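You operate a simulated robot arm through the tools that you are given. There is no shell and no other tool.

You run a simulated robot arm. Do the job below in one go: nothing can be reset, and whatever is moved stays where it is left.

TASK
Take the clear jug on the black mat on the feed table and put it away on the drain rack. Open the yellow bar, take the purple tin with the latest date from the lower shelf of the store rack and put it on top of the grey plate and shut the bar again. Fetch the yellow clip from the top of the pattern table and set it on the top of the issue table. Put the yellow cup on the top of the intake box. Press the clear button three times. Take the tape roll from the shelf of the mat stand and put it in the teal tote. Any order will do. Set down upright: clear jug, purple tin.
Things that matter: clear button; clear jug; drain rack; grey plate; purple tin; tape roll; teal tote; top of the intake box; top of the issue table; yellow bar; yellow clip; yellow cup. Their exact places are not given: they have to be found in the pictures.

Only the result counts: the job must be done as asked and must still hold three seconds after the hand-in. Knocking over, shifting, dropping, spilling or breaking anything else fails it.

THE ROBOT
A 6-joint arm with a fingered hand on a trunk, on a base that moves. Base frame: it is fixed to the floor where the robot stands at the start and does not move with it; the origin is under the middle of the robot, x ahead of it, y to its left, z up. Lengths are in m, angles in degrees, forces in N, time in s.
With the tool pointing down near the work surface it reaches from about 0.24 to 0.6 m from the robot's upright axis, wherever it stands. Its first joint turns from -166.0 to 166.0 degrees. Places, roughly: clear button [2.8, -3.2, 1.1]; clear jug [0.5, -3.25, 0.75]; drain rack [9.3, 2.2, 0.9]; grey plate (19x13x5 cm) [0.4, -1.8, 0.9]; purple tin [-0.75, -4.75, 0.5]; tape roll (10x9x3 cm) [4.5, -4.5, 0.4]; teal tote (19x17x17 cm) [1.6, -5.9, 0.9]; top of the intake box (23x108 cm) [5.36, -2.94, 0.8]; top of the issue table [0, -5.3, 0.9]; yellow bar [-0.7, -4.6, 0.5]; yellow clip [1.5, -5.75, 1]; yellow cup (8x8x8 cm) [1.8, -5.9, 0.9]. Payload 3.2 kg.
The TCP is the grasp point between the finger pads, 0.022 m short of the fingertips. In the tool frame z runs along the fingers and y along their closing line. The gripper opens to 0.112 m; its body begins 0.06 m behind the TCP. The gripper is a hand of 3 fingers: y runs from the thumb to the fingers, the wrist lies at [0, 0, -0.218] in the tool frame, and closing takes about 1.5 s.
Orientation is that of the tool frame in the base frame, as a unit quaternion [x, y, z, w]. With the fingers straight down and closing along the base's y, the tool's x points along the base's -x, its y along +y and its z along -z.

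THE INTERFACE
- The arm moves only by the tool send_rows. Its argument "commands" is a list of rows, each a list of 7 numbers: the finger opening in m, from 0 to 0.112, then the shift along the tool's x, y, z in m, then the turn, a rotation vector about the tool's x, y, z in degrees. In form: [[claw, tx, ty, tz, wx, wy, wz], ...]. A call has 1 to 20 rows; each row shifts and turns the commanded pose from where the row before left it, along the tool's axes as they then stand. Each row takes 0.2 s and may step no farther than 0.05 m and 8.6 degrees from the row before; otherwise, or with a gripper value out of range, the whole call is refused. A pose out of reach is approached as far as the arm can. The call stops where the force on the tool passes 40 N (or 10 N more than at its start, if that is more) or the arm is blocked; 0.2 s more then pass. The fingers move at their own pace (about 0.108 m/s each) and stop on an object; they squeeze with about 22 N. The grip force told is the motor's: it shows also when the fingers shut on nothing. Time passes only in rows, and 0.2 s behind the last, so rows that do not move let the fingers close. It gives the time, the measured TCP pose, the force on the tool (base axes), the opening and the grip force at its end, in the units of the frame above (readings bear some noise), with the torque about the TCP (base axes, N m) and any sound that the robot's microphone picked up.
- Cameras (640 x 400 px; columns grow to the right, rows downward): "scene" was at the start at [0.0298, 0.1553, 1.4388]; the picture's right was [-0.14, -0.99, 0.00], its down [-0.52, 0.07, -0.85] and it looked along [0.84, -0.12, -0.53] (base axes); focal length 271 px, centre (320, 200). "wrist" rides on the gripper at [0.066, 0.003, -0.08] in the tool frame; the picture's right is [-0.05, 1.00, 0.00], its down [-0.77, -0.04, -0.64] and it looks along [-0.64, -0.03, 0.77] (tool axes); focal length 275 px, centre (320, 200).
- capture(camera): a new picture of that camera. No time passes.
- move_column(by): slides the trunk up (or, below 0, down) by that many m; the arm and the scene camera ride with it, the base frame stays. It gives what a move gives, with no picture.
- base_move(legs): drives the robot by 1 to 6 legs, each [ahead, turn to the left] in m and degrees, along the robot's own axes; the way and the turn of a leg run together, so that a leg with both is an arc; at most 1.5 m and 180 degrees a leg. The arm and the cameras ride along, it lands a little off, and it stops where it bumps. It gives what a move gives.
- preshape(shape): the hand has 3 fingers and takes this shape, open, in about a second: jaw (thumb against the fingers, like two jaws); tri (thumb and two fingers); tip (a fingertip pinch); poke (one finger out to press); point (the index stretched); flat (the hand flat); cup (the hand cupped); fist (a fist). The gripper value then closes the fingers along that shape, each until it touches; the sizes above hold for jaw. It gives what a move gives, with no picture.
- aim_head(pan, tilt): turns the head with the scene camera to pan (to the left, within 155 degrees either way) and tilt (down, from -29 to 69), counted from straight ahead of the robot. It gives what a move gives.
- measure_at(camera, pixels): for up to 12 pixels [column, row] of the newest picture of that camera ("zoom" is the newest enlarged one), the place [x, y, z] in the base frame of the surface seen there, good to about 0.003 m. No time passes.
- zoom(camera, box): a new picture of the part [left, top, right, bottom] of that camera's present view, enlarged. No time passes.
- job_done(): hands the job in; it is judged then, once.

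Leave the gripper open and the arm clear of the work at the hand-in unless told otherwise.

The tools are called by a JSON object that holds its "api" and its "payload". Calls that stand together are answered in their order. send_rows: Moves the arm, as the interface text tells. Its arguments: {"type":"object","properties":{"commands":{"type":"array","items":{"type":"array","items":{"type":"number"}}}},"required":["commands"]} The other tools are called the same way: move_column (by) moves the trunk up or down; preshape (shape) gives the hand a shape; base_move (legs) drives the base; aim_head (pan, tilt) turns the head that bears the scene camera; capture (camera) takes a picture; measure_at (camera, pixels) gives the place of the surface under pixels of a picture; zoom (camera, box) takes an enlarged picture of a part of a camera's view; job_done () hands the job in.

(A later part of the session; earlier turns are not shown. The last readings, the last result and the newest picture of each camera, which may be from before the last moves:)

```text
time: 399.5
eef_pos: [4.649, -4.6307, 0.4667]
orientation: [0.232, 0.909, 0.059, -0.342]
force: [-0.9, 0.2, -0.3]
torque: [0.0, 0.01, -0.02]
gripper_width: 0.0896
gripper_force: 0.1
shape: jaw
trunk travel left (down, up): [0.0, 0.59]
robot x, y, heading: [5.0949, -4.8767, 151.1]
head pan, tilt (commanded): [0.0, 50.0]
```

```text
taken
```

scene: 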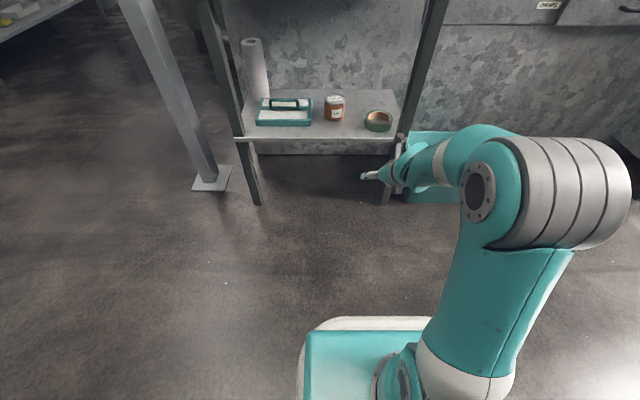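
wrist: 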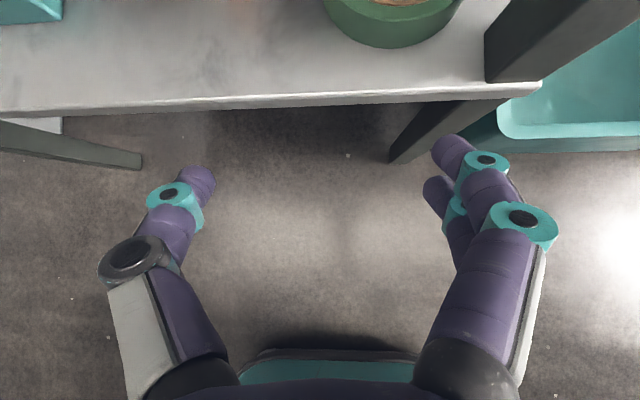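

I move left 0.108 m, then partly forward, and look.

{"api": "send_rows", "payload": {"commands": [[0.09, -0.0007, -0.036, 0.0018, 0, 0, 0], [0.09, -0.0007, -0.036, 0.0018, 0, 0, 0], [0.09, -0.0007, -0.036, 0.0018, 0, 0, 0], [0.09, 0.026, 0.001, 0.03, 0, 0, 0], [0.09, 0.026, 0.001, 0.03, 0, 0, 0]]}}

{"api": "capture", "payload": {"camera": "wrist"}}

```text
time: 400.7
eef_pos: [4.537, -4.6751, 0.4542]
orientation: [0.233, 0.909, 0.059, -0.341]
force: [0.7, 0.5, 0.5]
torque: [0.02, -0.01, 0.01]
gripper_width: 0.0899
gripper_force: 0.0
shape: jaw
out of reach, approached as far as the arm can: row 1, 2
trunk travel left (down, up): [0.0, 0.59]
robot x, y, heading: [5.0939, -4.8778, 150.9]
head pan, tilt (commanded): [0.0, 50.0]
```

```text
taken
```

wrist: 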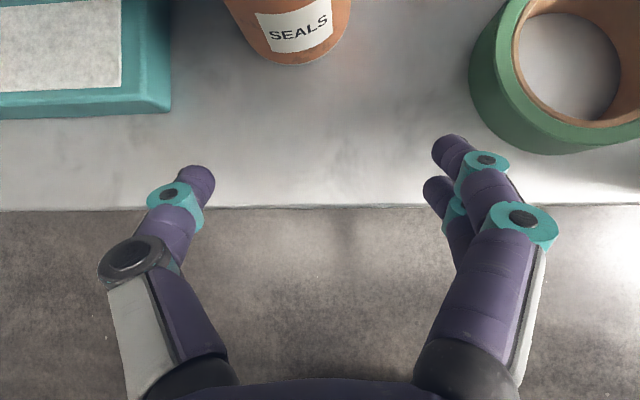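

Can is slightly left of centre. I go on: left 1.6 cm, forward 0.119 m, down 2 cm.

{"api": "send_rows", "payload": {"commands": [[0.09, 0.0197, -0.0045, 0.0229, 0, 0, 0], [0.09, 0.0197, -0.0045, 0.0229, 0, 0, 0], [0.09, 0.0197, -0.004, 0.0229, 0, 0, 0]]}}

{"api": "capture", "payload": {"camera": "wrist"}}

```text
time: 401.5
eef_pos: [4.4515, -4.6449, 0.4398]
orientation: [0.233, 0.909, 0.059, -0.342]
force: [-0.7, 1.2, -0.1]
torque: [0.0, -0.03, -0.01]
gripper_width: 0.0898
gripper_force: 0.0
shape: jaw
trunk travel left (down, up): [0.0, 0.59]
robot x, y, heading: [5.0948, -4.876, 150.9]
head pan, tilt (commanded): [0.0, 50.0]
```

```text
taken
```

wrist: 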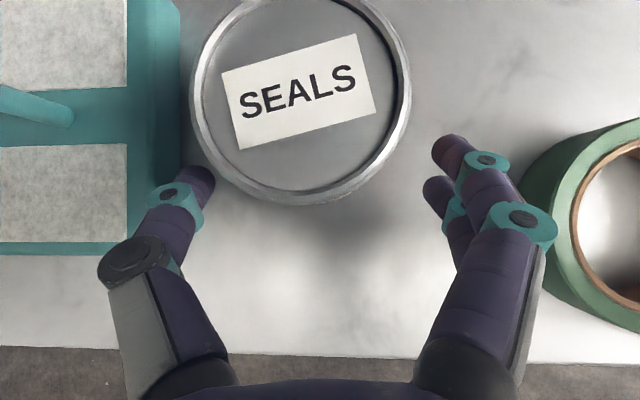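

A little more: left 4 mm, forward 3 cm; then close on the can.

{"api": "send_rows", "payload": {"commands": [[0.09, 0.0085, -0.0016, 0.0125, 0, 0, 0], [0.09, 0.0085, -0.0015, 0.0125, 0, 0, 0]]}}

{"api": "capture", "payload": {"camera": "wrist"}}

```text
time: 402.1
eef_pos: [4.424, -4.6339, 0.4311]
orientation: [0.233, 0.908, 0.059, -0.342]
force: [0.6, 0.3, -0.5]
torque: [-0.01, -0.04, -0.03]
gripper_width: 0.0899
gripper_force: 0.0
shape: jaw
trunk travel left (down, up): [0.0, 0.59]
robot x, y, heading: [5.0951, -4.877, 151.1]
head pan, tilt (commanded): [0.0, 50.0]
```

```text
taken
```

wrist: 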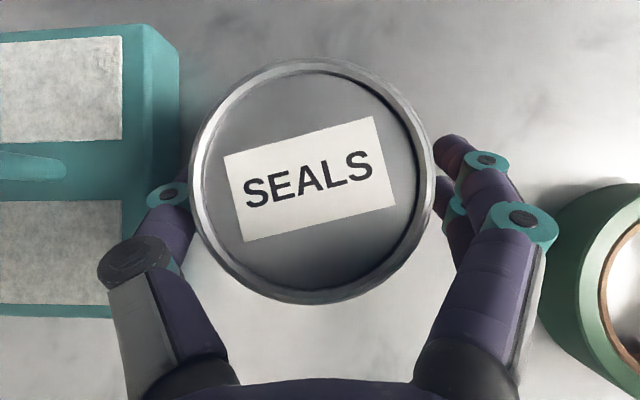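

Fingers straddle the can. I close.

{"api": "send_rows", "payload": {"commands": [[0.07, 0, 0, 0, 0, 0, 0], [0.045, 0, 0, 0, 0, 0, 0], [0.045, 0, 0, 0, 0, 0, 0], [0.045, 0, 0, 0, 0, 0, 0]]}}

{"api": "capture", "payload": {"camera": "wrist"}}

```text
time: 403.1
eef_pos: [4.4239, -4.6336, 0.4327]
orientation: [0.233, 0.908, 0.06, -0.342]
force: [-0.6, -0.7, -0.3]
torque: [0.02, 0.0, 0.02]
gripper_width: 0.0651
gripper_force: 21.5
shape: jaw
trunk travel left (down, up): [0.0, 0.59]
robot x, y, heading: [5.0951, -4.8766, 151.0]
head pan, tilt (commanded): [0.0, 50.0]
```

```text
taken
```

wrist: 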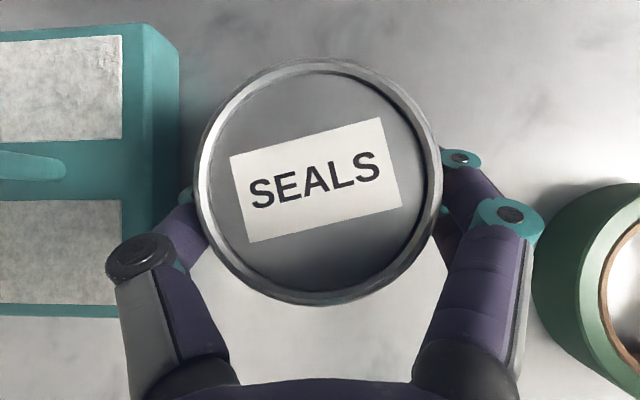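

Can gripped. I lift it 1.2 cm, move it back (+0.052, +0.011), and turn it about 15° clockwise to its former heading.

{"api": "send_rows", "payload": {"commands": [[0.045, 0.0078, -0.0006, -0.0091, 0, 0, 0], [0.045, -0.015, 0.017, -0.0139, 0, 0, 0], [0.045, -0.015, 0.0171, -0.0139, 0, 0, 0]]}}

{"api": "capture", "payload": {"camera": "wrist"}}

```text
time: 403.9
eef_pos: [4.4768, -4.6233, 0.4434]
orientation: [0.234, 0.909, 0.058, -0.341]
force: [-0.5, -1.1, -3.0]
torque: [-0.03, 0.0, 0.02]
gripper_width: 0.0648
gripper_force: 21.8
shape: jaw
trunk travel left (down, up): [0.0, 0.59]
robot x, y, heading: [5.0969, -4.8706, 151.2]
head pan, tilt (commanded): [0.0, 50.0]
```

```text
taken
```

wrist: 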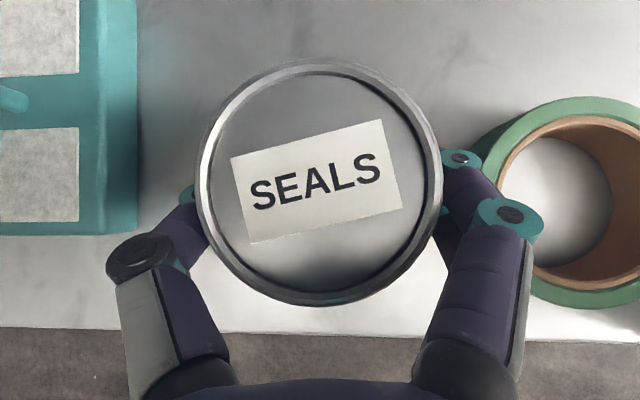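

Can is back at its former spot in the air. I rotate it 14° clockwise about the vertical.

{"api": "send_rows", "payload": {"commands": [[0.045, 0, 0, 0, -4.6, 0.35, 5.35], [0.045, 0, 0, 0, -4.6, 0.35, 5.35]]}}

{"api": "capture", "payload": {"camera": "wrist"}}

{"api": "capture", "payload": {"camera": "scene"}}

{"api": "zoom", "payload": {"camera": "scene", "box": [300, 80, 460, 180]}}

```text
time: 404.5
eef_pos: [4.4766, -4.6225, 0.4441]
orientation: [0.344, 0.873, 0.101, -0.331]
force: [0.4, -0.4, -2.5]
torque: [-0.05, -0.01, 0.01]
gripper_width: 0.0651
gripper_force: 21.5
shape: jaw
trunk travel left (down, up): [0.0, 0.59]
robot x, y, heading: [5.0963, -4.8747, 151.0]
head pan, tilt (commanded): [0.0, 50.0]
```

```text
taken
```

wrist: 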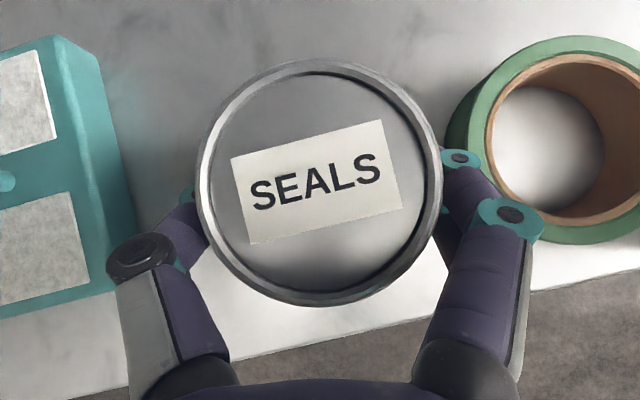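

```text
taken
```

scene: 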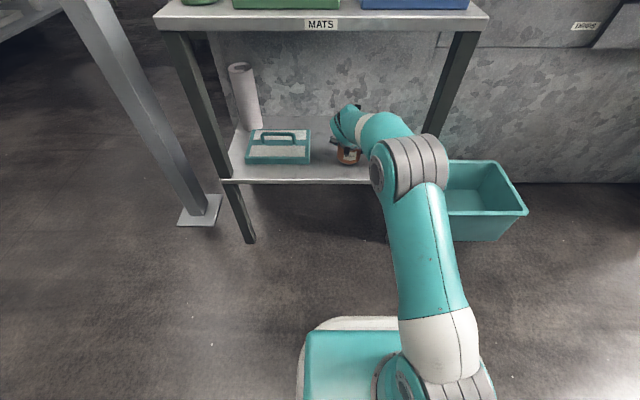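

```text
4.00 times, centred on (380, 130) of scene
```

zoom: 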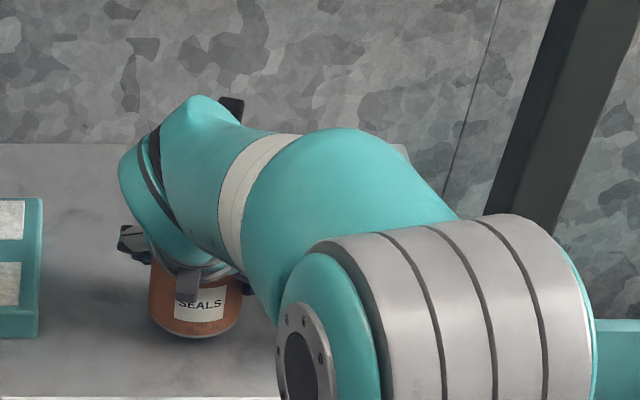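

Label is parallel to the shelf edge again. I lower 1 cm until contact and release.

{"api": "send_rows", "payload": {"commands": [[0.045, -0.0052, 0.0004, 0.0061, 0, 0, 0]]}}

{"api": "send_rows", "payload": {"commands": [[0.045, -0.0016, 0.0001, 0.0019, 0, 0, 0]]}}

{"api": "send_rows", "payload": {"commands": [[0.045, -0.001, 0.0001, 0.0012, 0, 0, 0]]}}

```text
time: 404.9
eef_pos: [4.4759, -4.6235, 0.4361]
orientation: [0.342, 0.874, 0.1, -0.331]
force: [-1.2, -0.1, -2.7]
torque: [0.0, -0.03, -0.01]
gripper_width: 0.065
gripper_force: 21.7
shape: jaw
trunk travel left (down, up): [0.0, 0.59]
robot x, y, heading: [5.0957, -4.8709, 151.4]
head pan, tilt (commanded): [0.0, 50.0]
```

```text
time: 405.3
eef_pos: [4.4756, -4.6231, 0.433]
orientation: [0.343, 0.873, 0.1, -0.331]
force: [0.3, 0.3, -2.9]
torque: [0.03, -0.02, -0.03]
gripper_width: 0.065
gripper_force: 21.8
shape: jaw
trunk travel left (down, up): [0.0, 0.59]
robot x, y, heading: [5.0981, -4.8759, 151.1]
head pan, tilt (commanded): [0.0, 50.0]
```

```text
time: 405.7
eef_pos: [4.4764, -4.6233, 0.4321]
orientation: [0.343, 0.873, 0.101, -0.331]
force: [0.3, 0.7, -1.3]
torque: [-0.03, 0.01, 0.01]
gripper_width: 0.0648
gripper_force: 22.3
shape: jaw
trunk travel left (down, up): [0.0, 0.59]
robot x, y, heading: [5.0914, -4.8752, 151.3]
head pan, tilt (commanded): [0.0, 50.0]
```

{"api": "send_rows", "payload": {"commands": [[0.045, -0.0008, 0.0001, 0.0009, 0, 0, 0]]}}

{"api": "send_rows", "payload": {"commands": [[0.068, 0, 0, 0, 0, 0, 0], [0.076, 0, 0, 0, 0, 0, 0], [0.082, 0, 0, 0, 0, 0, 0]]}}

{"api": "capture", "payload": {"camera": "wrist"}}

```text
time: 406.1
eef_pos: [4.4761, -4.6232, 0.4326]
orientation: [0.343, 0.873, 0.101, -0.332]
force: [-0.6, 0.5, 0.1]
torque: [0.05, -0.02, 0.0]
gripper_width: 0.0649
gripper_force: 21.8
shape: jaw
trunk travel left (down, up): [0.0, 0.59]
robot x, y, heading: [5.0931, -4.8757, 151.1]
head pan, tilt (commanded): [0.0, 50.0]
```

```text
time: 406.9
eef_pos: [4.4746, -4.6222, 0.431]
orientation: [0.342, 0.874, 0.099, -0.331]
force: [0.3, -0.7, 0.1]
torque: [0.03, -0.01, -0.02]
gripper_width: 0.0818
gripper_force: 0.1
shape: jaw
trunk travel left (down, up): [0.0, 0.59]
robot x, y, heading: [5.0989, -4.8771, 150.9]
head pan, tilt (commanded): [0.0, 50.0]
```

```text
taken
```

wrist: 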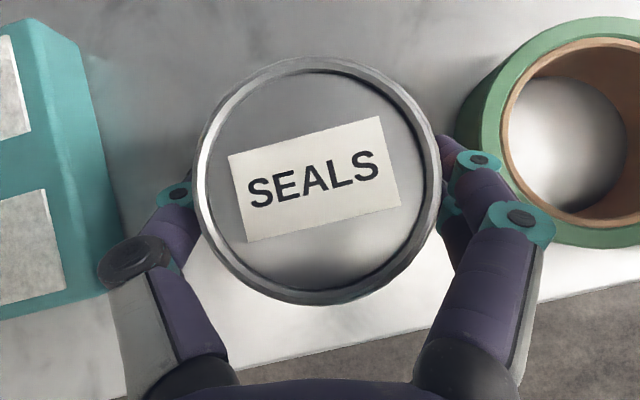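

Released, can upright. I withdraw horizontally.

{"api": "send_rows", "payload": {"commands": [[0.084, -0.0114, 0, -0.0098, 0, 0, 0], [0.084, -0.0228, 0, -0.0195, 0, 0, 0], [0.084, -0.0228, 0, -0.0195, 0, 0, 0], [0.084, -0.0304, 0, -0.026, 0, 0, 0], [0.084, -0.0304, 0, -0.026, 0, 0, 0]]}}

{"api": "base_move", "payload": {"legs": [[-0.15, 0]]}}

{"api": "capture", "payload": {"camera": "scene"}}

{"api": "zoom", "payload": {"camera": "scene", "box": [240, 60, 432, 180]}}

```text
time: 408.1
eef_pos: [4.5782, -4.7185, 0.4557]
orientation: [0.343, 0.875, 0.1, -0.327]
force: [-0.2, 0.3, -0.3]
torque: [-0.01, 0.0, 0.0]
gripper_width: 0.0837
gripper_force: 0.0
shape: jaw
out of reach, approached as far as the arm can: row 4, 5
trunk travel left (down, up): [0.0, 0.59]
robot x, y, heading: [5.098, -4.8758, 151.0]
head pan, tilt (commanded): [0.0, 50.0]
```

```text
time: 409.5
eef_pos: [4.7113, -4.7921, 0.4563]
orientation: [0.342, 0.875, 0.099, -0.327]
force: [0.1, -0.7, -0.2]
torque: [0.03, -0.01, 0.03]
gripper_width: 0.0838
gripper_force: 0.1
shape: jaw
trunk travel left (down, up): [0.0, 0.59]
robot x, y, heading: [5.224, -4.9515, 151.1]
head pan, tilt (commanded): [0.0, 50.0]
```

```text
taken
```

scene: 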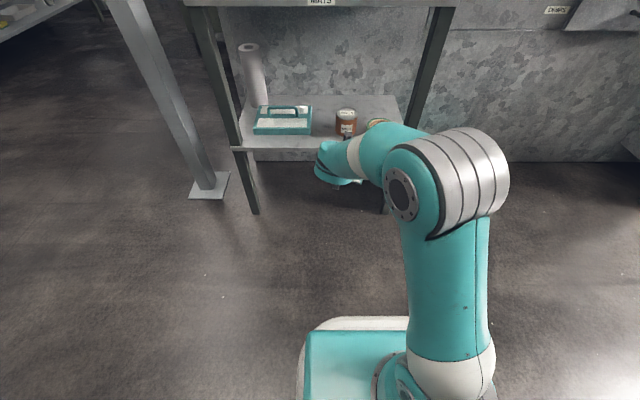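

```text
3.33 times, centred on (336, 120) of scene
```

zoom: 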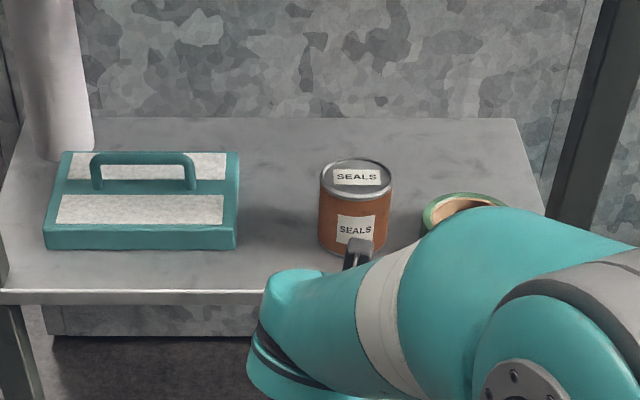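

Can restored, label square to the shelf. I check its centre.

{"api": "measure_at", "payload": {"camera": "zoom", "pixels": [[356, 178], [322, 178], [391, 178], [356, 160], [356, 198], [240, 200], [150, 240]]}}

```text
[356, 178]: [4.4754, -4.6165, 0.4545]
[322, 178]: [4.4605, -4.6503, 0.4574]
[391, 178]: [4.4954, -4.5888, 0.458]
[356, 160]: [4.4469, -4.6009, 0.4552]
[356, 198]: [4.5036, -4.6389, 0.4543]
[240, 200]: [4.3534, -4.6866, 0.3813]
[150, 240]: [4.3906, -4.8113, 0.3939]
```

Can is back within about 5 mm. Now the tape: in the open I square the hand, steepen it to about 8° off vertical and roll it −90° so that it closes along the away-direction.

{"api": "send_rows", "payload": {"commands": [[0.05, 0, 0, 0, 4.6, -0.35, -5.35], [0.05, 0, 0, 0, 4.6, -0.35, -5.35], [0.05, 0, 0, 0, 0, -8.5, 0], [0.05, 0, 0, 0, 0, -8.5, 0], [0.05, 0, 0, 0, 0, -8.5, 0], [0.05, 0, 0, 0, 0, -7.5, 0]]}}

{"api": "send_rows", "payload": {"commands": [[0.05, 0, 0, 0, 0, 0, -8.05], [0.05, 0, 0, 0, 0, 0, -8.05], [0.05, 0, 0, 0, 0, 0, -8.05], [0.05, 0, 0, 0, 0, 0, -8.05], [0.05, 0, 0, 0, 0, 0, -8.05], [0.05, 0, 0, 0, 0, 0, -8.05], [0.05, 0, 0, 0, 0, 0, -8.05], [0.05, 0, 0, 0, 0, 0, -8.05], [0.05, 0, 0, 0, 0, 0, -8.05], [0.05, 0, 0, 0, 0, 0, -8.05], [0.05, 0, 0, 0, 0, 0, -8.05]]}}

{"api": "capture", "payload": {"camera": "scene"}}

{"api": "capture", "payload": {"camera": "wrist"}}

```text
time: 410.9
eef_pos: [4.7102, -4.7917, 0.4571]
orientation: [0.237, 0.969, -0.012, -0.066]
force: [-0.3, 0.8, 0.5]
torque: [0.0, -0.01, -0.01]
gripper_width: 0.0505
gripper_force: 0.0
shape: jaw
trunk travel left (down, up): [0.0, 0.59]
robot x, y, heading: [5.2229, -4.9471, 151.1]
head pan, tilt (commanded): [0.0, 50.0]
```

```text
time: 413.3
eef_pos: [4.7092, -4.791, 0.4555]
orientation: [-0.506, 0.86, 0.037, -0.055]
force: [-0.1, 0.1, 0.6]
torque: [0.04, -0.03, 0.0]
gripper_width: 0.0505
gripper_force: 0.1
shape: jaw
trunk travel left (down, up): [0.0, 0.59]
robot x, y, heading: [5.2281, -4.9529, 151.1]
head pan, tilt (commanded): [0.0, 50.0]
```

```text
taken
```

scene: 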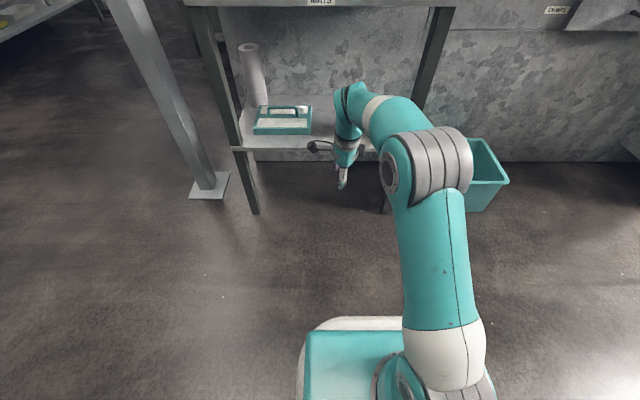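

```text
taken
```

wrist: 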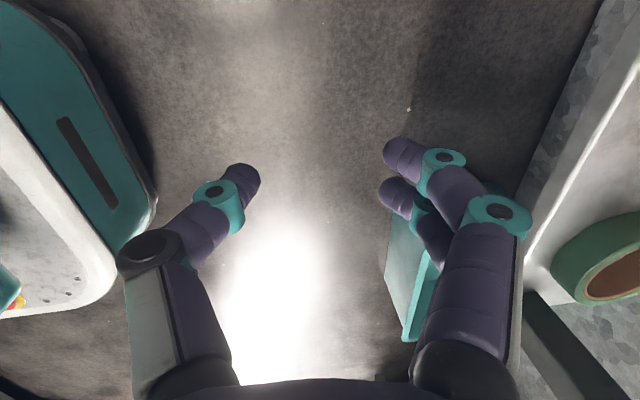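

Hand is rolled as wanted (thumb toward me). I move right 0.15 m to line up with the tape and look.

{"api": "send_rows", "payload": {"commands": [[0.05, -0.04, 0, 0, 0, 0, 0], [0.05, -0.04, 0, 0, 0, 0, 0], [0.05, -0.04, 0, 0, 0, 0, 0], [0.05, -0.03, 0, 0, 0, 0, 0]]}}

{"api": "capture", "payload": {"camera": "wrist"}}

{"api": "capture", "payload": {"camera": "scene"}}

```text
time: 414.3
eef_pos: [4.7829, -4.6617, 0.4471]
orientation: [-0.506, 0.86, 0.037, -0.054]
force: [0.5, -0.4, -0.1]
torque: [0.03, 0.0, 0.01]
gripper_width: 0.0507
gripper_force: 0.1
shape: jaw
trunk travel left (down, up): [0.0, 0.59]
robot x, y, heading: [5.2274, -4.947, 151.2]
head pan, tilt (commanded): [0.0, 50.0]
```

```text
taken
```

wrist: 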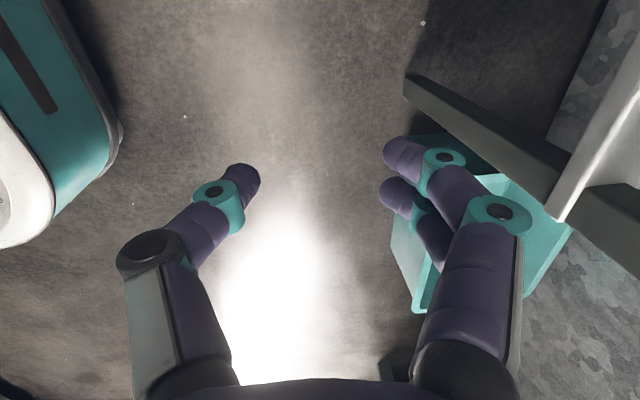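

```text
taken
```

scene: 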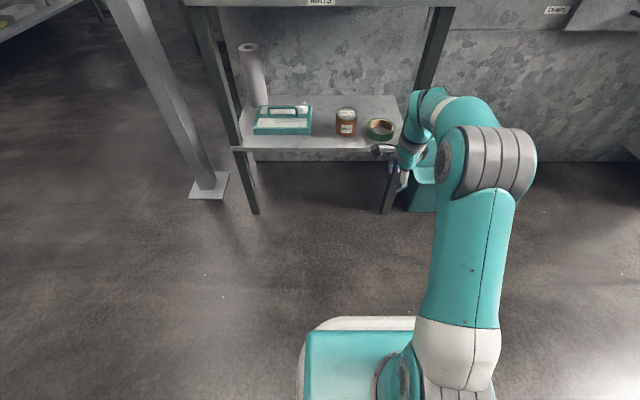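

Now the scene camera sees the tape (380,128). I measure it precisely.

{"api": "zoom", "payload": {"camera": "scene", "box": [330, 100, 426, 160]}}

{"api": "measure_at", "payload": {"camera": "zoom", "pixels": [[248, 170], [430, 180], [340, 222], [345, 128], [275, 140], [410, 142], [285, 212], [400, 216], [110, 90], [145, 120]]}}

```text
6.67 times, centred on (378, 130) of scene
```

zoom: 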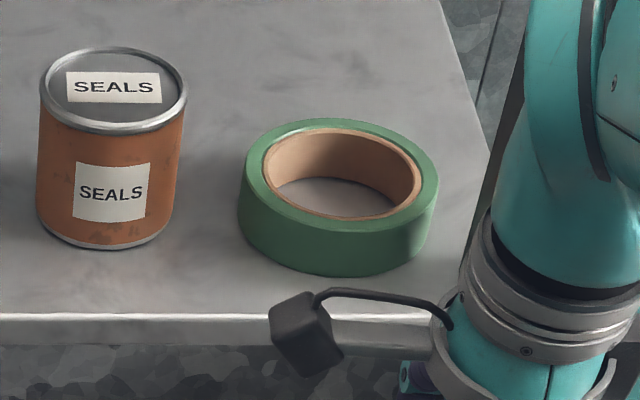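

```text
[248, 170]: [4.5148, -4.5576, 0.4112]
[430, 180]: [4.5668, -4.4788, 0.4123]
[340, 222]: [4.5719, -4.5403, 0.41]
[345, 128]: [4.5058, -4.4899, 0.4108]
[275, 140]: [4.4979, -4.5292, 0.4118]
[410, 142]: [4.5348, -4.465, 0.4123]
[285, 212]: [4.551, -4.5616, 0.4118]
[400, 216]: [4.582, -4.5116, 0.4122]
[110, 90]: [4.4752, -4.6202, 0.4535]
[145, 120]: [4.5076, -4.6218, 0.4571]
```

Tape centre (4.541,-4.517). I'll pinch its front wall at u≈1.80, w≈6.19. I raise 6 mm and drive 0.2 m ahead.

{"api": "send_rows", "payload": {"commands": [[0.046, 0, 0, -0.007, 0, 0, 0]]}}

{"api": "base_move", "payload": {"legs": [[0.2, 0]]}}

{"api": "capture", "payload": {"camera": "wrist"}}

{"api": "capture", "payload": {"camera": "scene"}}

```text
time: 414.7
eef_pos: [4.7845, -4.661, 0.4554]
orientation: [-0.504, 0.861, 0.037, -0.054]
force: [-0.4, -0.2, -0.2]
torque: [-0.04, 0.03, 0.0]
gripper_width: 0.0467
gripper_force: 0.0
shape: jaw
trunk travel left (down, up): [0.0, 0.59]
robot x, y, heading: [5.2273, -4.9496, 151.3]
head pan, tilt (commanded): [0.0, 50.0]
```

```text
time: 416.3
eef_pos: [4.6088, -4.5635, 0.4548]
orientation: [-0.505, 0.86, 0.036, -0.054]
force: [-0.5, 0.5, 0.4]
torque: [0.0, 0.01, -0.03]
gripper_width: 0.0465
gripper_force: 0.0
shape: jaw
trunk travel left (down, up): [0.0, 0.59]
robot x, y, heading: [5.0515, -4.8508, 151.1]
head pan, tilt (commanded): [0.0, 50.0]
```

```text
taken
```

wrist: 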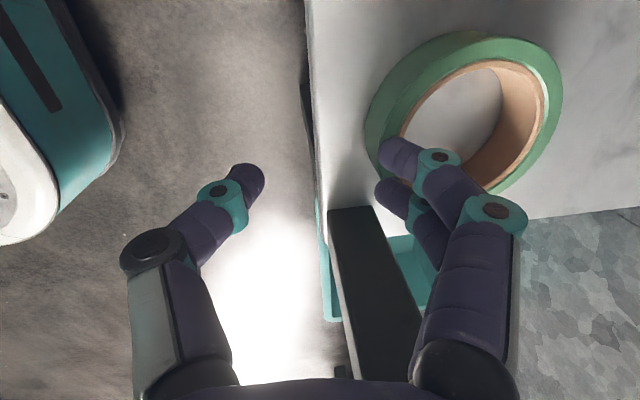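

```text
taken
```

scene: 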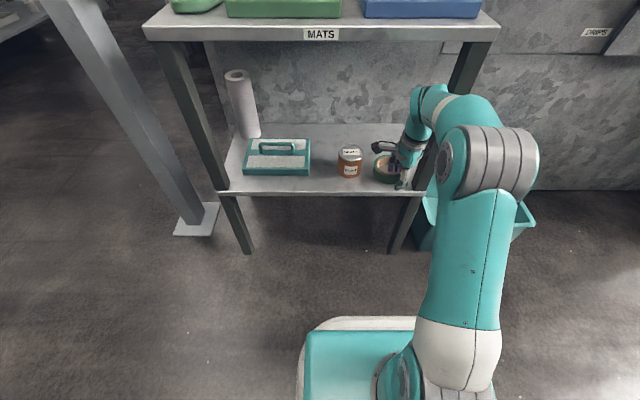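

The hand is in line, the leg stays 2–3 cm to its right. I move forward 4 cm and check.

{"api": "send_rows", "payload": {"commands": [[0.046, 0, 0.02, 0.0025, 0, 0, 0], [0.046, 0, 0.02, 0.0025, 0, 0, 0]]}}

{"api": "capture", "payload": {"camera": "wrist"}}

{"api": "zoom", "payload": {"camera": "scene", "box": [340, 100, 468, 200]}}

```text
time: 416.9
eef_pos: [4.5752, -4.5443, 0.4561]
orientation: [-0.505, 0.861, 0.037, -0.054]
force: [-0.1, 0.1, 0.8]
torque: [0.0, 0.0, 0.0]
gripper_width: 0.0463
gripper_force: 0.0
shape: jaw
trunk travel left (down, up): [0.0, 0.59]
robot x, y, heading: [5.0548, -4.8505, 151.0]
head pan, tilt (commanded): [0.0, 50.0]
```

```text
taken
```

wrist: 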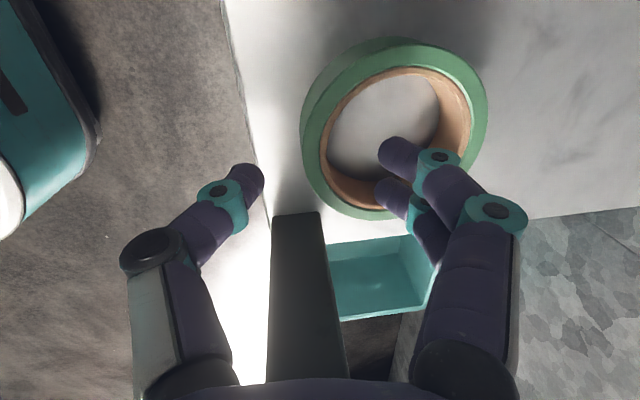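

```text
4.00 times, centred on (404, 150) of scene
```

zoom: 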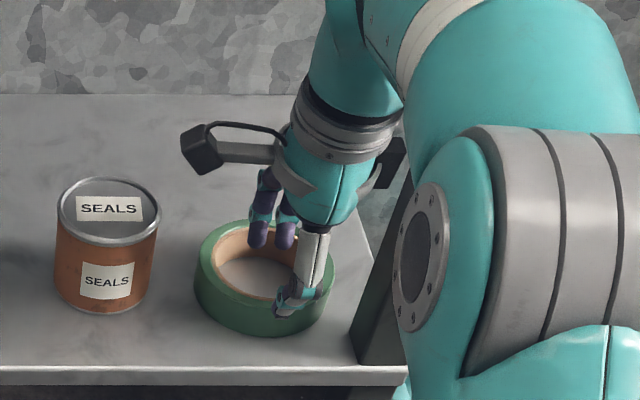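

Thumb is in front of the wall, fingers over the hole. I lower 4.3 cm.

{"api": "send_rows", "payload": {"commands": [[0.046, -0.0008, -0.0018, 0.0149, 0, 0, 0], [0.046, -0.0008, -0.0018, 0.0149, 0, 0, 0], [0.046, -0.0007, -0.0016, 0.0129, 0, 0, 0]]}}

{"api": "capture", "payload": {"camera": "wrist"}}

{"api": "zoom", "payload": {"camera": "scene", "box": [340, 100, 468, 200]}}

```text
time: 417.7
eef_pos: [4.5743, -4.5441, 0.4112]
orientation: [-0.505, 0.861, 0.036, -0.054]
force: [0.9, -0.4, -0.5]
torque: [0.0, -0.04, -0.03]
gripper_width: 0.0465
gripper_force: 0.0
shape: jaw
trunk travel left (down, up): [0.0, 0.59]
robot x, y, heading: [5.051, -4.8508, 150.9]
head pan, tilt (commanded): [0.0, 50.0]
```

```text
taken
```

wrist: 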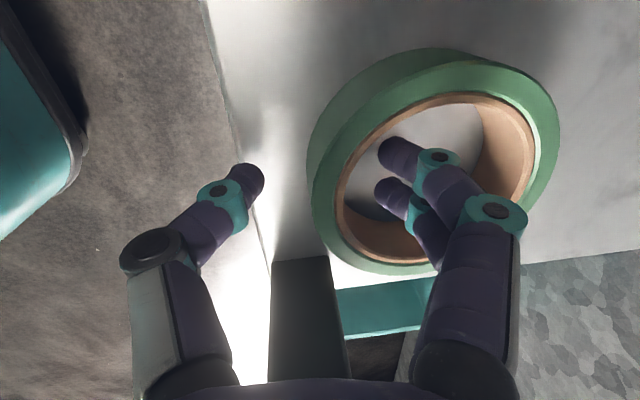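

```text
4.00 times, centred on (404, 150) of scene
```

zoom: 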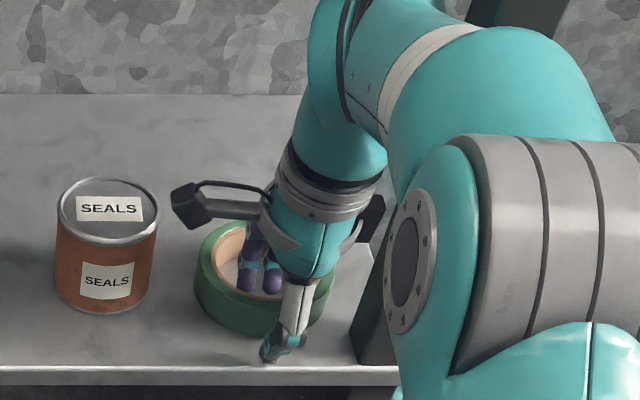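

Fingers are in the hole and the thumb in front of the ring. I close on the wall.

{"api": "send_rows", "payload": {"commands": [[0.03, 0, 0, 0, 0, 0, 0], [0.0, 0, 0, 0, 0, 0, 0], [0.0, 0, 0, 0, 0, 0, 0], [0.0, 0, 0, 0, 0, 0, 0], [0.0, 0, 0, 0, 0, 0, 0]]}}

{"api": "capture", "payload": {"camera": "wrist"}}

```text
time: 418.9
eef_pos: [4.574, -4.5455, 0.411]
orientation: [-0.504, 0.861, 0.037, -0.054]
force: [0.8, -0.3, 0.2]
torque: [0.0, 0.02, -0.01]
gripper_width: 0.0014
gripper_force: 22.2
shape: jaw
trunk travel left (down, up): [0.0, 0.59]
robot x, y, heading: [5.0572, -4.8506, 150.9]
head pan, tilt (commanded): [0.0, 50.0]
```

```text
taken
```

wrist: 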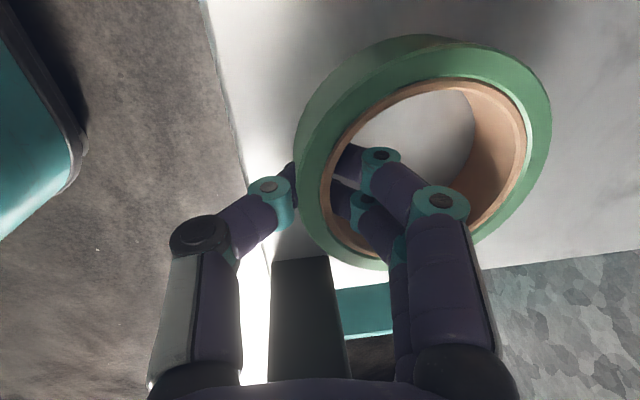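

The wall is pinched. I lift 4 cm and check.

{"api": "send_rows", "payload": {"commands": [[0.0, 0.0006, 0.0012, -0.0099, 0, 0, 0], [0.0, 0.0009, 0.0018, -0.0149, 0, 0, 0], [0.0, 0.0009, 0.0018, -0.0149, 0, 0, 0]]}}

{"api": "capture", "payload": {"camera": "wrist"}}

{"api": "zoom", "payload": {"camera": "scene", "box": [340, 100, 468, 200]}}

```text
time: 419.7
eef_pos: [4.5752, -4.5453, 0.4502]
orientation: [-0.505, 0.861, 0.036, -0.053]
force: [-0.3, 0.0, -1.9]
torque: [-0.06, -0.04, 0.01]
gripper_width: 0.0018
gripper_force: 21.7
shape: jaw
trunk travel left (down, up): [0.0, 0.59]
robot x, y, heading: [5.0554, -4.8536, 151.2]
head pan, tilt (commanded): [0.0, 50.0]
```

```text
taken
```

wrist: 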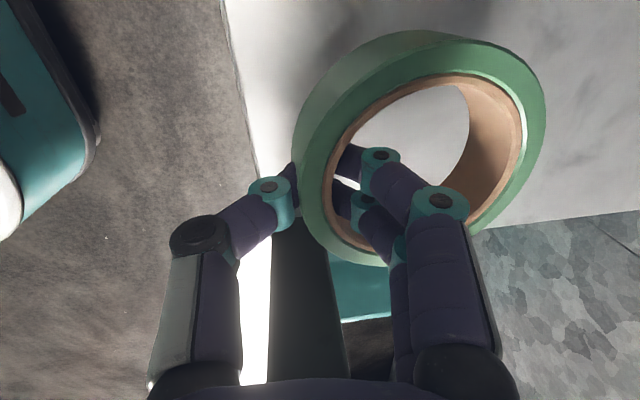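

```text
4.00 times, centred on (404, 150) of scene
```

zoom: 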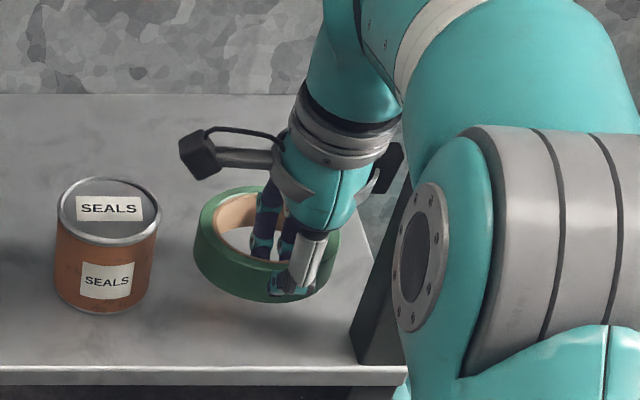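

Tape roll is held. I back the base out 0.4 m, then raise the trunk.

{"api": "base_move", "payload": {"legs": [[-0.2, 0], [-0.15, 0]]}}

{"api": "move_column", "payload": {"by": 0.4}}

{"api": "aim_head", "payload": {"pan": 0, "tilt": 35}}

{"api": "capture", "payload": {"camera": "scene"}}

{"api": "capture", "payload": {"camera": "wrist"}}

```text
time: 422.3
eef_pos: [4.8799, -4.715, 0.4511]
orientation: [-0.505, 0.861, 0.037, -0.054]
force: [-0.1, -0.2, -0.8]
torque: [-0.03, -0.06, 0.04]
gripper_width: 0.0015
gripper_force: 21.7
shape: jaw
trunk travel left (down, up): [0.0, 0.59]
robot x, y, heading: [5.3603, -5.0214, 151.2]
head pan, tilt (commanded): [0.0, 50.0]
```

```text
time: 426.1
eef_pos: [4.881, -4.7138, 0.8508]
orientation: [-0.505, 0.861, 0.037, -0.054]
force: [0.3, 0.9, -0.3]
torque: [-0.03, -0.02, 0.01]
gripper_width: 0.0016
gripper_force: 22.4
shape: jaw
trunk travel left (down, up): [-0.4, 0.19]
robot x, y, heading: [5.3605, -5.0223, 150.9]
head pan, tilt (commanded): [0.0, 50.0]
```

```text
time: 426.9
eef_pos: [4.8797, -4.7149, 0.8513]
orientation: [-0.505, 0.861, 0.037, -0.055]
force: [-0.3, 0.5, -0.6]
torque: [-0.04, -0.04, -0.03]
gripper_width: 0.0016
gripper_force: 21.6
shape: jaw
trunk travel left (down, up): [-0.4, 0.19]
robot x, y, heading: [5.3577, -5.022, 151.0]
head pan, tilt (commanded): [0.0, 35.0]
```

```text
taken
```

scene: 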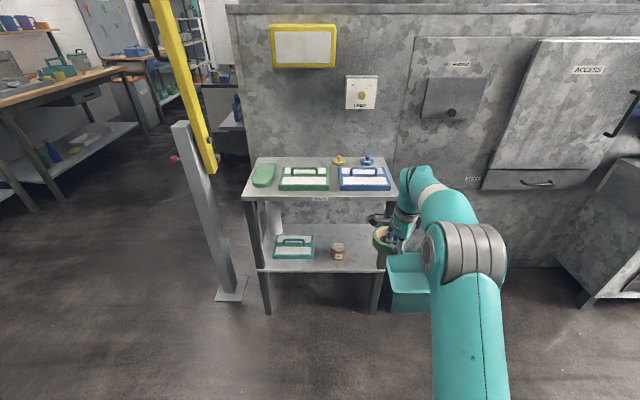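

```text
taken
```

wrist: 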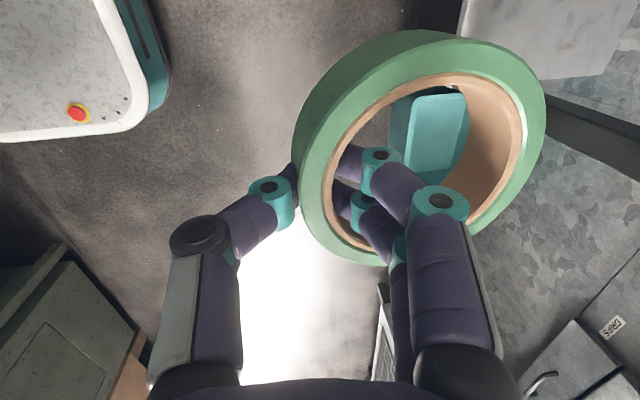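

Stand and items look untouched. I check where the post and the yellow arm are before turning.

{"api": "measure_at", "payload": {"camera": "scene", "pixels": [[232, 290], [245, 285], [218, 270], [190, 160], [205, 140], [170, 30], [212, 168], [175, 158], [100, 200], [240, 80], [60, 140], [150, 250]]}}

{"api": "aim_head", "payload": {"pan": 60, "tilt": 25}}

{"api": "capture", "payload": {"camera": "scene"}}

{"api": "measure_at", "payload": {"camera": "scene", "pixels": [[320, 300], [320, 230], [200, 250], [400, 300], [450, 250], [480, 300], [250, 200], [350, 180], [420, 180], [150, 200], [100, 300], [500, 200]]}}

```text
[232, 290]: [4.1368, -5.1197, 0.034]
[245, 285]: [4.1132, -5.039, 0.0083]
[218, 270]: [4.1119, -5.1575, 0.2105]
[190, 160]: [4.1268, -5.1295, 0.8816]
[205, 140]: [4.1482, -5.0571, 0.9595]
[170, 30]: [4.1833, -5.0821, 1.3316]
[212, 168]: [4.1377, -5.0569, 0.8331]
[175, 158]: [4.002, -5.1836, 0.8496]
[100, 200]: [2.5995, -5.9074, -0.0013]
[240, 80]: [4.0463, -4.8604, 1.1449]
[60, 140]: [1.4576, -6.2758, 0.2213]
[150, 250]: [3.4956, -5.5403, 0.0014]
```

```text
time: 428.2
eef_pos: [4.8822, -4.7155, 0.8517]
orientation: [-0.505, 0.861, 0.037, -0.054]
force: [0.0, 0.4, -0.1]
torque: [0.02, -0.06, -0.01]
gripper_width: 0.0014
gripper_force: 22.1
shape: jaw
trunk travel left (down, up): [-0.4, 0.19]
robot x, y, heading: [5.3575, -5.0224, 151.0]
head pan, tilt (commanded): [60.0, 25.0]
```

```text
taken
```

scene: 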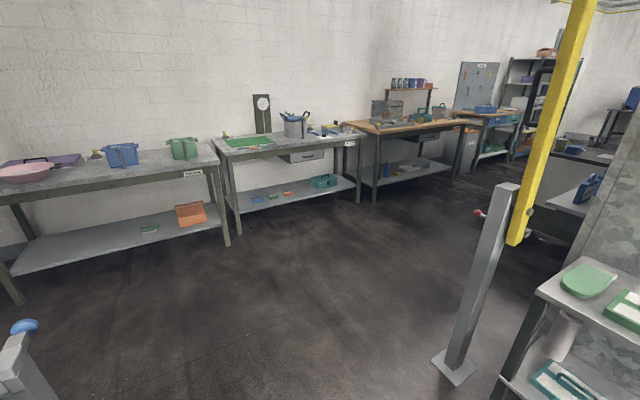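

```text
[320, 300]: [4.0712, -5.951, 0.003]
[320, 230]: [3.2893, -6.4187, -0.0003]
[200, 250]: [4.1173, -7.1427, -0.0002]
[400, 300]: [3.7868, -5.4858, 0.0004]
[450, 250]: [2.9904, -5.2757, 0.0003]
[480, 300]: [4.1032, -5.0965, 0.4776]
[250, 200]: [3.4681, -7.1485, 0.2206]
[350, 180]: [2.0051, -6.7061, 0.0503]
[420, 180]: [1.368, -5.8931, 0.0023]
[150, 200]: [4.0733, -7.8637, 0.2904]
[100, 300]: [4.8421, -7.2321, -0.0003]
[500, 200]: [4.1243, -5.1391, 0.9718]
```

The post with the raised yellow gate arm is at (u 2.50, w 6.07), another post at (2.45, 7.39); I pass between them. First I pull the arm in, then turn left and drive through.

{"api": "send_rows", "payload": {"commands": [[0.0, 0, -0.04, -0.01, 0, 0, 0], [0.0, 0, -0.04, -0.015, 0, 0, 0], [0.0, 0, -0.04, -0.015, 0, 0, 0]]}}

{"api": "measure_at", "payload": {"camera": "scene", "pixels": [[228, 243], [240, 230], [360, 198], [376, 200], [462, 178], [20, 350], [10, 330], [45, 390], [345, 140], [470, 120], [215, 165], [370, 130]]}}

```text
time: 429.0
eef_pos: [4.9904, -4.7746, 0.876]
orientation: [-0.505, 0.861, 0.037, -0.054]
force: [0.4, 0.6, -0.9]
torque: [-0.05, -0.01, -0.01]
gripper_width: 0.0017
gripper_force: 22.2
shape: jaw
trunk travel left (down, up): [-0.4, 0.19]
robot x, y, heading: [5.3592, -5.0221, 151.1]
head pan, tilt (commanded): [60.0, 25.0]
```

```text
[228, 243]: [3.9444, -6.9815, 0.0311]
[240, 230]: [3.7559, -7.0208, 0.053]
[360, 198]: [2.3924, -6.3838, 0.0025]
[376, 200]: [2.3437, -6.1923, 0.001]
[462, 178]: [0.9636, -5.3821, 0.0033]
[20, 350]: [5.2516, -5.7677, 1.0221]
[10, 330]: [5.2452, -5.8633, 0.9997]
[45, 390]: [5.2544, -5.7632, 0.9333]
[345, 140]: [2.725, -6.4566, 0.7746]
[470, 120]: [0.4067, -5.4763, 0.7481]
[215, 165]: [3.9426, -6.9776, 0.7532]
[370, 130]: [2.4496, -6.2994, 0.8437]
```

I turn left and drive through the gate, then toward the pattern table.

{"api": "base_move", "payload": {"legs": [[0, 77], [1.5, 0]]}}

{"api": "aim_head", "payload": {"pan": -40, "tilt": 25}}

{"api": "capture", "payload": {"camera": "scene"}}

{"api": "capture", "payload": {"camera": "wrist"}}

```text
time: 439.7
eef_pos: [4.0153, -6.4249, 0.8768]
orientation: [0.928, -0.368, 0.004, 0.066]
force: [0.1, -0.8, -1.2]
torque: [0.04, -0.01, -0.02]
gripper_width: 0.0017
gripper_force: 21.9
shape: jaw
trunk travel left (down, up): [-0.4, 0.19]
robot x, y, heading: [4.3436, -6.1281, -132.6]
head pan, tilt (commanded): [60.0, 25.0]
```

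```text
time: 441.4
eef_pos: [4.0147, -6.4245, 0.8754]
orientation: [0.928, -0.367, 0.005, 0.065]
force: [-0.5, -0.2, -1.4]
torque: [0.0, -0.02, 0.04]
gripper_width: 0.0017
gripper_force: 22.0
shape: jaw
trunk travel left (down, up): [-0.4, 0.19]
robot x, y, heading: [4.3421, -6.1248, -132.7]
head pan, tilt (commanded): [-40.0, 25.0]
```

```text
taken
```

scene: 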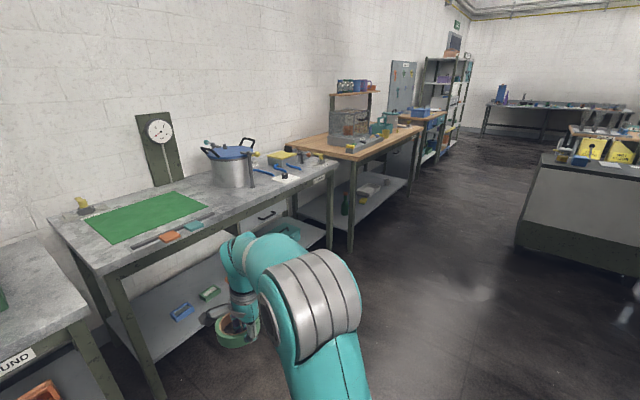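

```text
taken
```

wrist: 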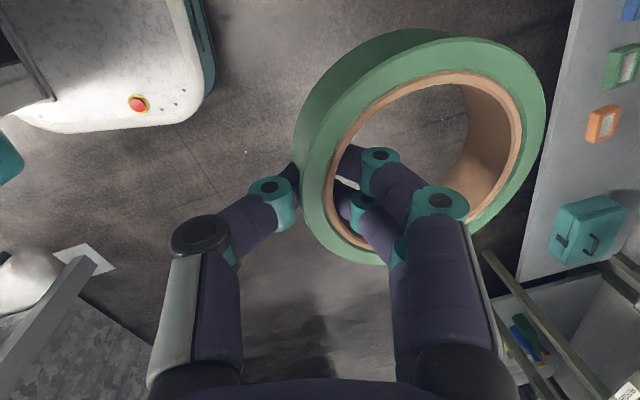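

Turn right and drive down the corridor along the tables.

{"api": "base_move", "payload": {"legs": [[0, -69], [1.5, 0]]}}

{"api": "aim_head", "payload": {"pan": 50, "tilt": 30}}

{"api": "capture", "payload": {"camera": "scene"}}

{"api": "measure_at", "payload": {"camera": "scene", "pixels": [[320, 200], [320, 250], [250, 200], [400, 200], [350, 150], [280, 150], [450, 200], [500, 150], [320, 300], [200, 250], [420, 150], [380, 250]]}}

```text
time: 451.9
eef_pos: [2.556, -5.3675, 0.876]
orientation: [-0.556, 0.829, 0.033, -0.057]
force: [0.2, -0.1, -1.0]
torque: [0.02, -0.05, 0.01]
gripper_width: 0.0018
gripper_force: 22.1
shape: jaw
trunk travel left (down, up): [-0.4, 0.19]
robot x, y, heading: [2.9523, -5.5693, 158.3]
head pan, tilt (commanded): [-40.0, 25.0]
```

```text
time: 453.5
eef_pos: [2.5568, -5.3674, 0.8758]
orientation: [-0.556, 0.829, 0.034, -0.056]
force: [-0.3, 0.2, -0.6]
torque: [-0.02, -0.04, 0.0]
gripper_width: 0.0016
gripper_force: 21.5
shape: jaw
trunk travel left (down, up): [-0.4, 0.19]
robot x, y, heading: [2.9514, -5.5652, 158.2]
head pan, tilt (commanded): [50.0, 30.0]
```

```text
taken
```

scene: 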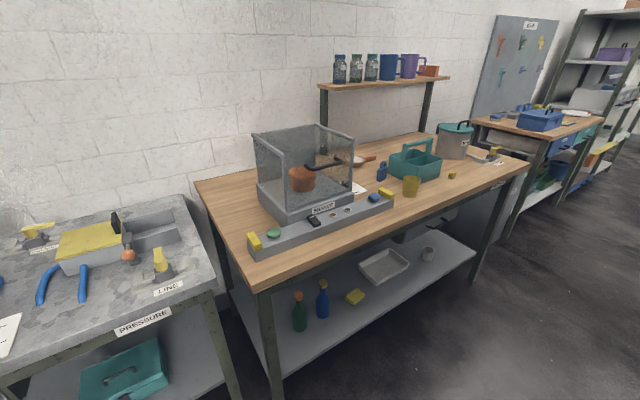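

```text
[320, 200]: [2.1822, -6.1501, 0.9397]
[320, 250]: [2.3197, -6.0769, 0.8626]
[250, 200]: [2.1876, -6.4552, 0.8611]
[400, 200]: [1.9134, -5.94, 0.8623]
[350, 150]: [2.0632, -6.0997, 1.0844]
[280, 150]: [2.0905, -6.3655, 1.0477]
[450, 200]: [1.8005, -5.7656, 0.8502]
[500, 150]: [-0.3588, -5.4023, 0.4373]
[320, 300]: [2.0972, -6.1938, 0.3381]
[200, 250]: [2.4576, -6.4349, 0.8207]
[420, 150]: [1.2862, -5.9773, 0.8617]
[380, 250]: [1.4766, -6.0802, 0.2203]
```

I see the pattern table with the teal tote (415,160) and the yellow cup (410,187). I zoom in.

{"api": "zoom", "payload": {"camera": "scene", "box": [340, 110, 532, 230]}}

{"api": "measure_at", "payload": {"camera": "zoom", "pixels": [[235, 240], [235, 260], [250, 170], [170, 170], [340, 170], [250, 130], [380, 215], [530, 150], [480, 150], [380, 100], [200, 150], [300, 160]]}}

```text
3.33 times, centred on (436, 170) of scene
```

zoom: 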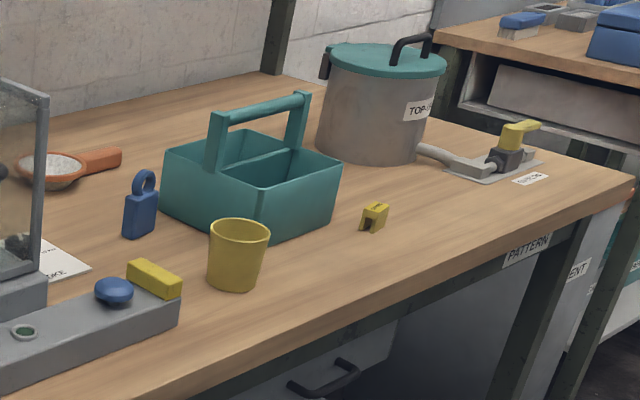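

```text
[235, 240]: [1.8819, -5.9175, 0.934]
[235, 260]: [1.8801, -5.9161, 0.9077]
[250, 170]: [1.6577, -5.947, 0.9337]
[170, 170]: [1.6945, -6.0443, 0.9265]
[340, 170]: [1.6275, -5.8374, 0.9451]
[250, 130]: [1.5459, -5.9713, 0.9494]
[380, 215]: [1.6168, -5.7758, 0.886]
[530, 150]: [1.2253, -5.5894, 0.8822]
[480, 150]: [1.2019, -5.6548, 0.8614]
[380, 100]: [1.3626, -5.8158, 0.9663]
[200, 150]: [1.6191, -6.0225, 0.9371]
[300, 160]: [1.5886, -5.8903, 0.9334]
```

I zoom closer on the tote to learn its layout and the direction of its handle.

{"api": "zoom", "payload": {"camera": "scene", "box": [384, 130, 448, 185]}}

{"api": "measure_at", "payload": {"camera": "zoom", "pixels": [[35, 130], [285, 240], [470, 155], [245, 90], [180, 150], [370, 110], [200, 30], [350, 25], [160, 100], [290, 170], [120, 130], [220, 120]]}}

```text
7.27 times, centred on (416, 158) of scene
```

zoom: 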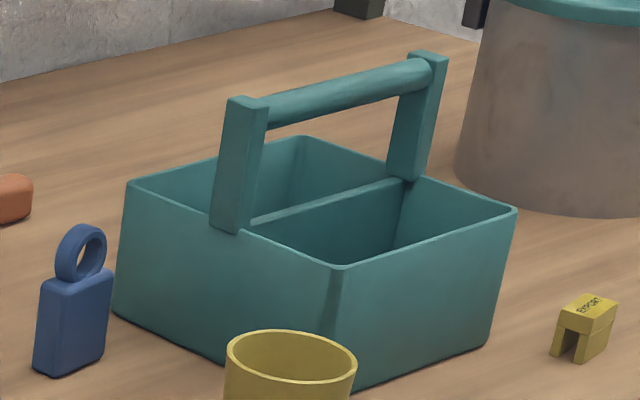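

```text
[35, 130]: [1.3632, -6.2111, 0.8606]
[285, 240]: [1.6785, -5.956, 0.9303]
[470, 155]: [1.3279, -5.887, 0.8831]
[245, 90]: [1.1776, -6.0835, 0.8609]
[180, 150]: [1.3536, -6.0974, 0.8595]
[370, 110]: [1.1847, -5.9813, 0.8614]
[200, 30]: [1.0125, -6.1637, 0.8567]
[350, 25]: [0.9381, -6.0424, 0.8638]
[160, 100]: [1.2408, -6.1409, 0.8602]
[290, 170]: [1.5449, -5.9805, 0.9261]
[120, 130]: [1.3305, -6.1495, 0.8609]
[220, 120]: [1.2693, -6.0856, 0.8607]
```

I measure the tote's rim corners and handle posts in this view.

{"api": "measure_at", "payload": {"camera": "zoom", "pixels": [[131, 188], [340, 272], [512, 212], [300, 143], [240, 105], [430, 62], [340, 90], [260, 225], [395, 180], [340, 390], [580, 320], [585, 305]]}}

```text
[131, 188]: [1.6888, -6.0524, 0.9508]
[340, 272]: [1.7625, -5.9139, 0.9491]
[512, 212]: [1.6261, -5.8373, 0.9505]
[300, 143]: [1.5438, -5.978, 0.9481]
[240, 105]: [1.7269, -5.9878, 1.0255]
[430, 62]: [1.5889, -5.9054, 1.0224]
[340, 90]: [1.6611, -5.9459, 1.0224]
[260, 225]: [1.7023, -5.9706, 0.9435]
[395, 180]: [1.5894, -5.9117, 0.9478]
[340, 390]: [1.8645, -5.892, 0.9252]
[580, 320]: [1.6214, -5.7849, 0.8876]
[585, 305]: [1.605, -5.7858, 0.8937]
```

The tote is axis-aligned: u 4.347–4.508, w 4.22–4.38, rim z 0.95, handle and divider along w at u 4.427. The front compartment is ~6.5 cm × 14.5 cm, so the tape must go in on edge. I drive to w≈4.3 and face the table.

{"api": "base_move", "payload": {"legs": [[0.95, 0], [0, 83.2]]}}

{"api": "aim_head", "payload": {"pan": 0, "tilt": 35}}

{"api": "capture", "payload": {"camera": "scene"}}

```text
time: 462.0
eef_pos: [1.8269, -5.5868, 0.8758]
orientation: [0.965, -0.253, 0.012, 0.064]
force: [0.2, 0.0, -1.5]
torque: [0.05, -0.01, 0.0]
gripper_width: 0.0015
gripper_force: 21.7
shape: jaw
trunk travel left (down, up): [-0.4, 0.19]
robot x, y, heading: [2.0747, -5.2149, -118.8]
head pan, tilt (commanded): [50.0, 30.0]
```

```text
time: 463.2
eef_pos: [1.8283, -5.5865, 0.8766]
orientation: [0.966, -0.252, 0.012, 0.064]
force: [0.0, 0.1, -1.4]
torque: [0.02, 0.0, -0.01]
gripper_width: 0.0013
gripper_force: 21.8
shape: jaw
trunk travel left (down, up): [-0.4, 0.19]
robot x, y, heading: [2.0795, -5.2179, -118.9]
head pan, tilt (commanded): [0.0, 35.0]
```

```text
taken
```

scene: 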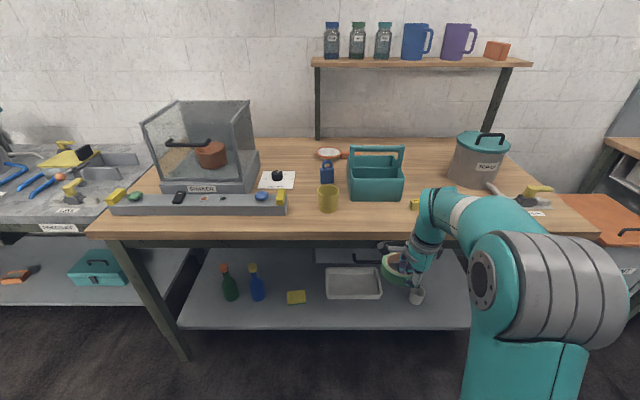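

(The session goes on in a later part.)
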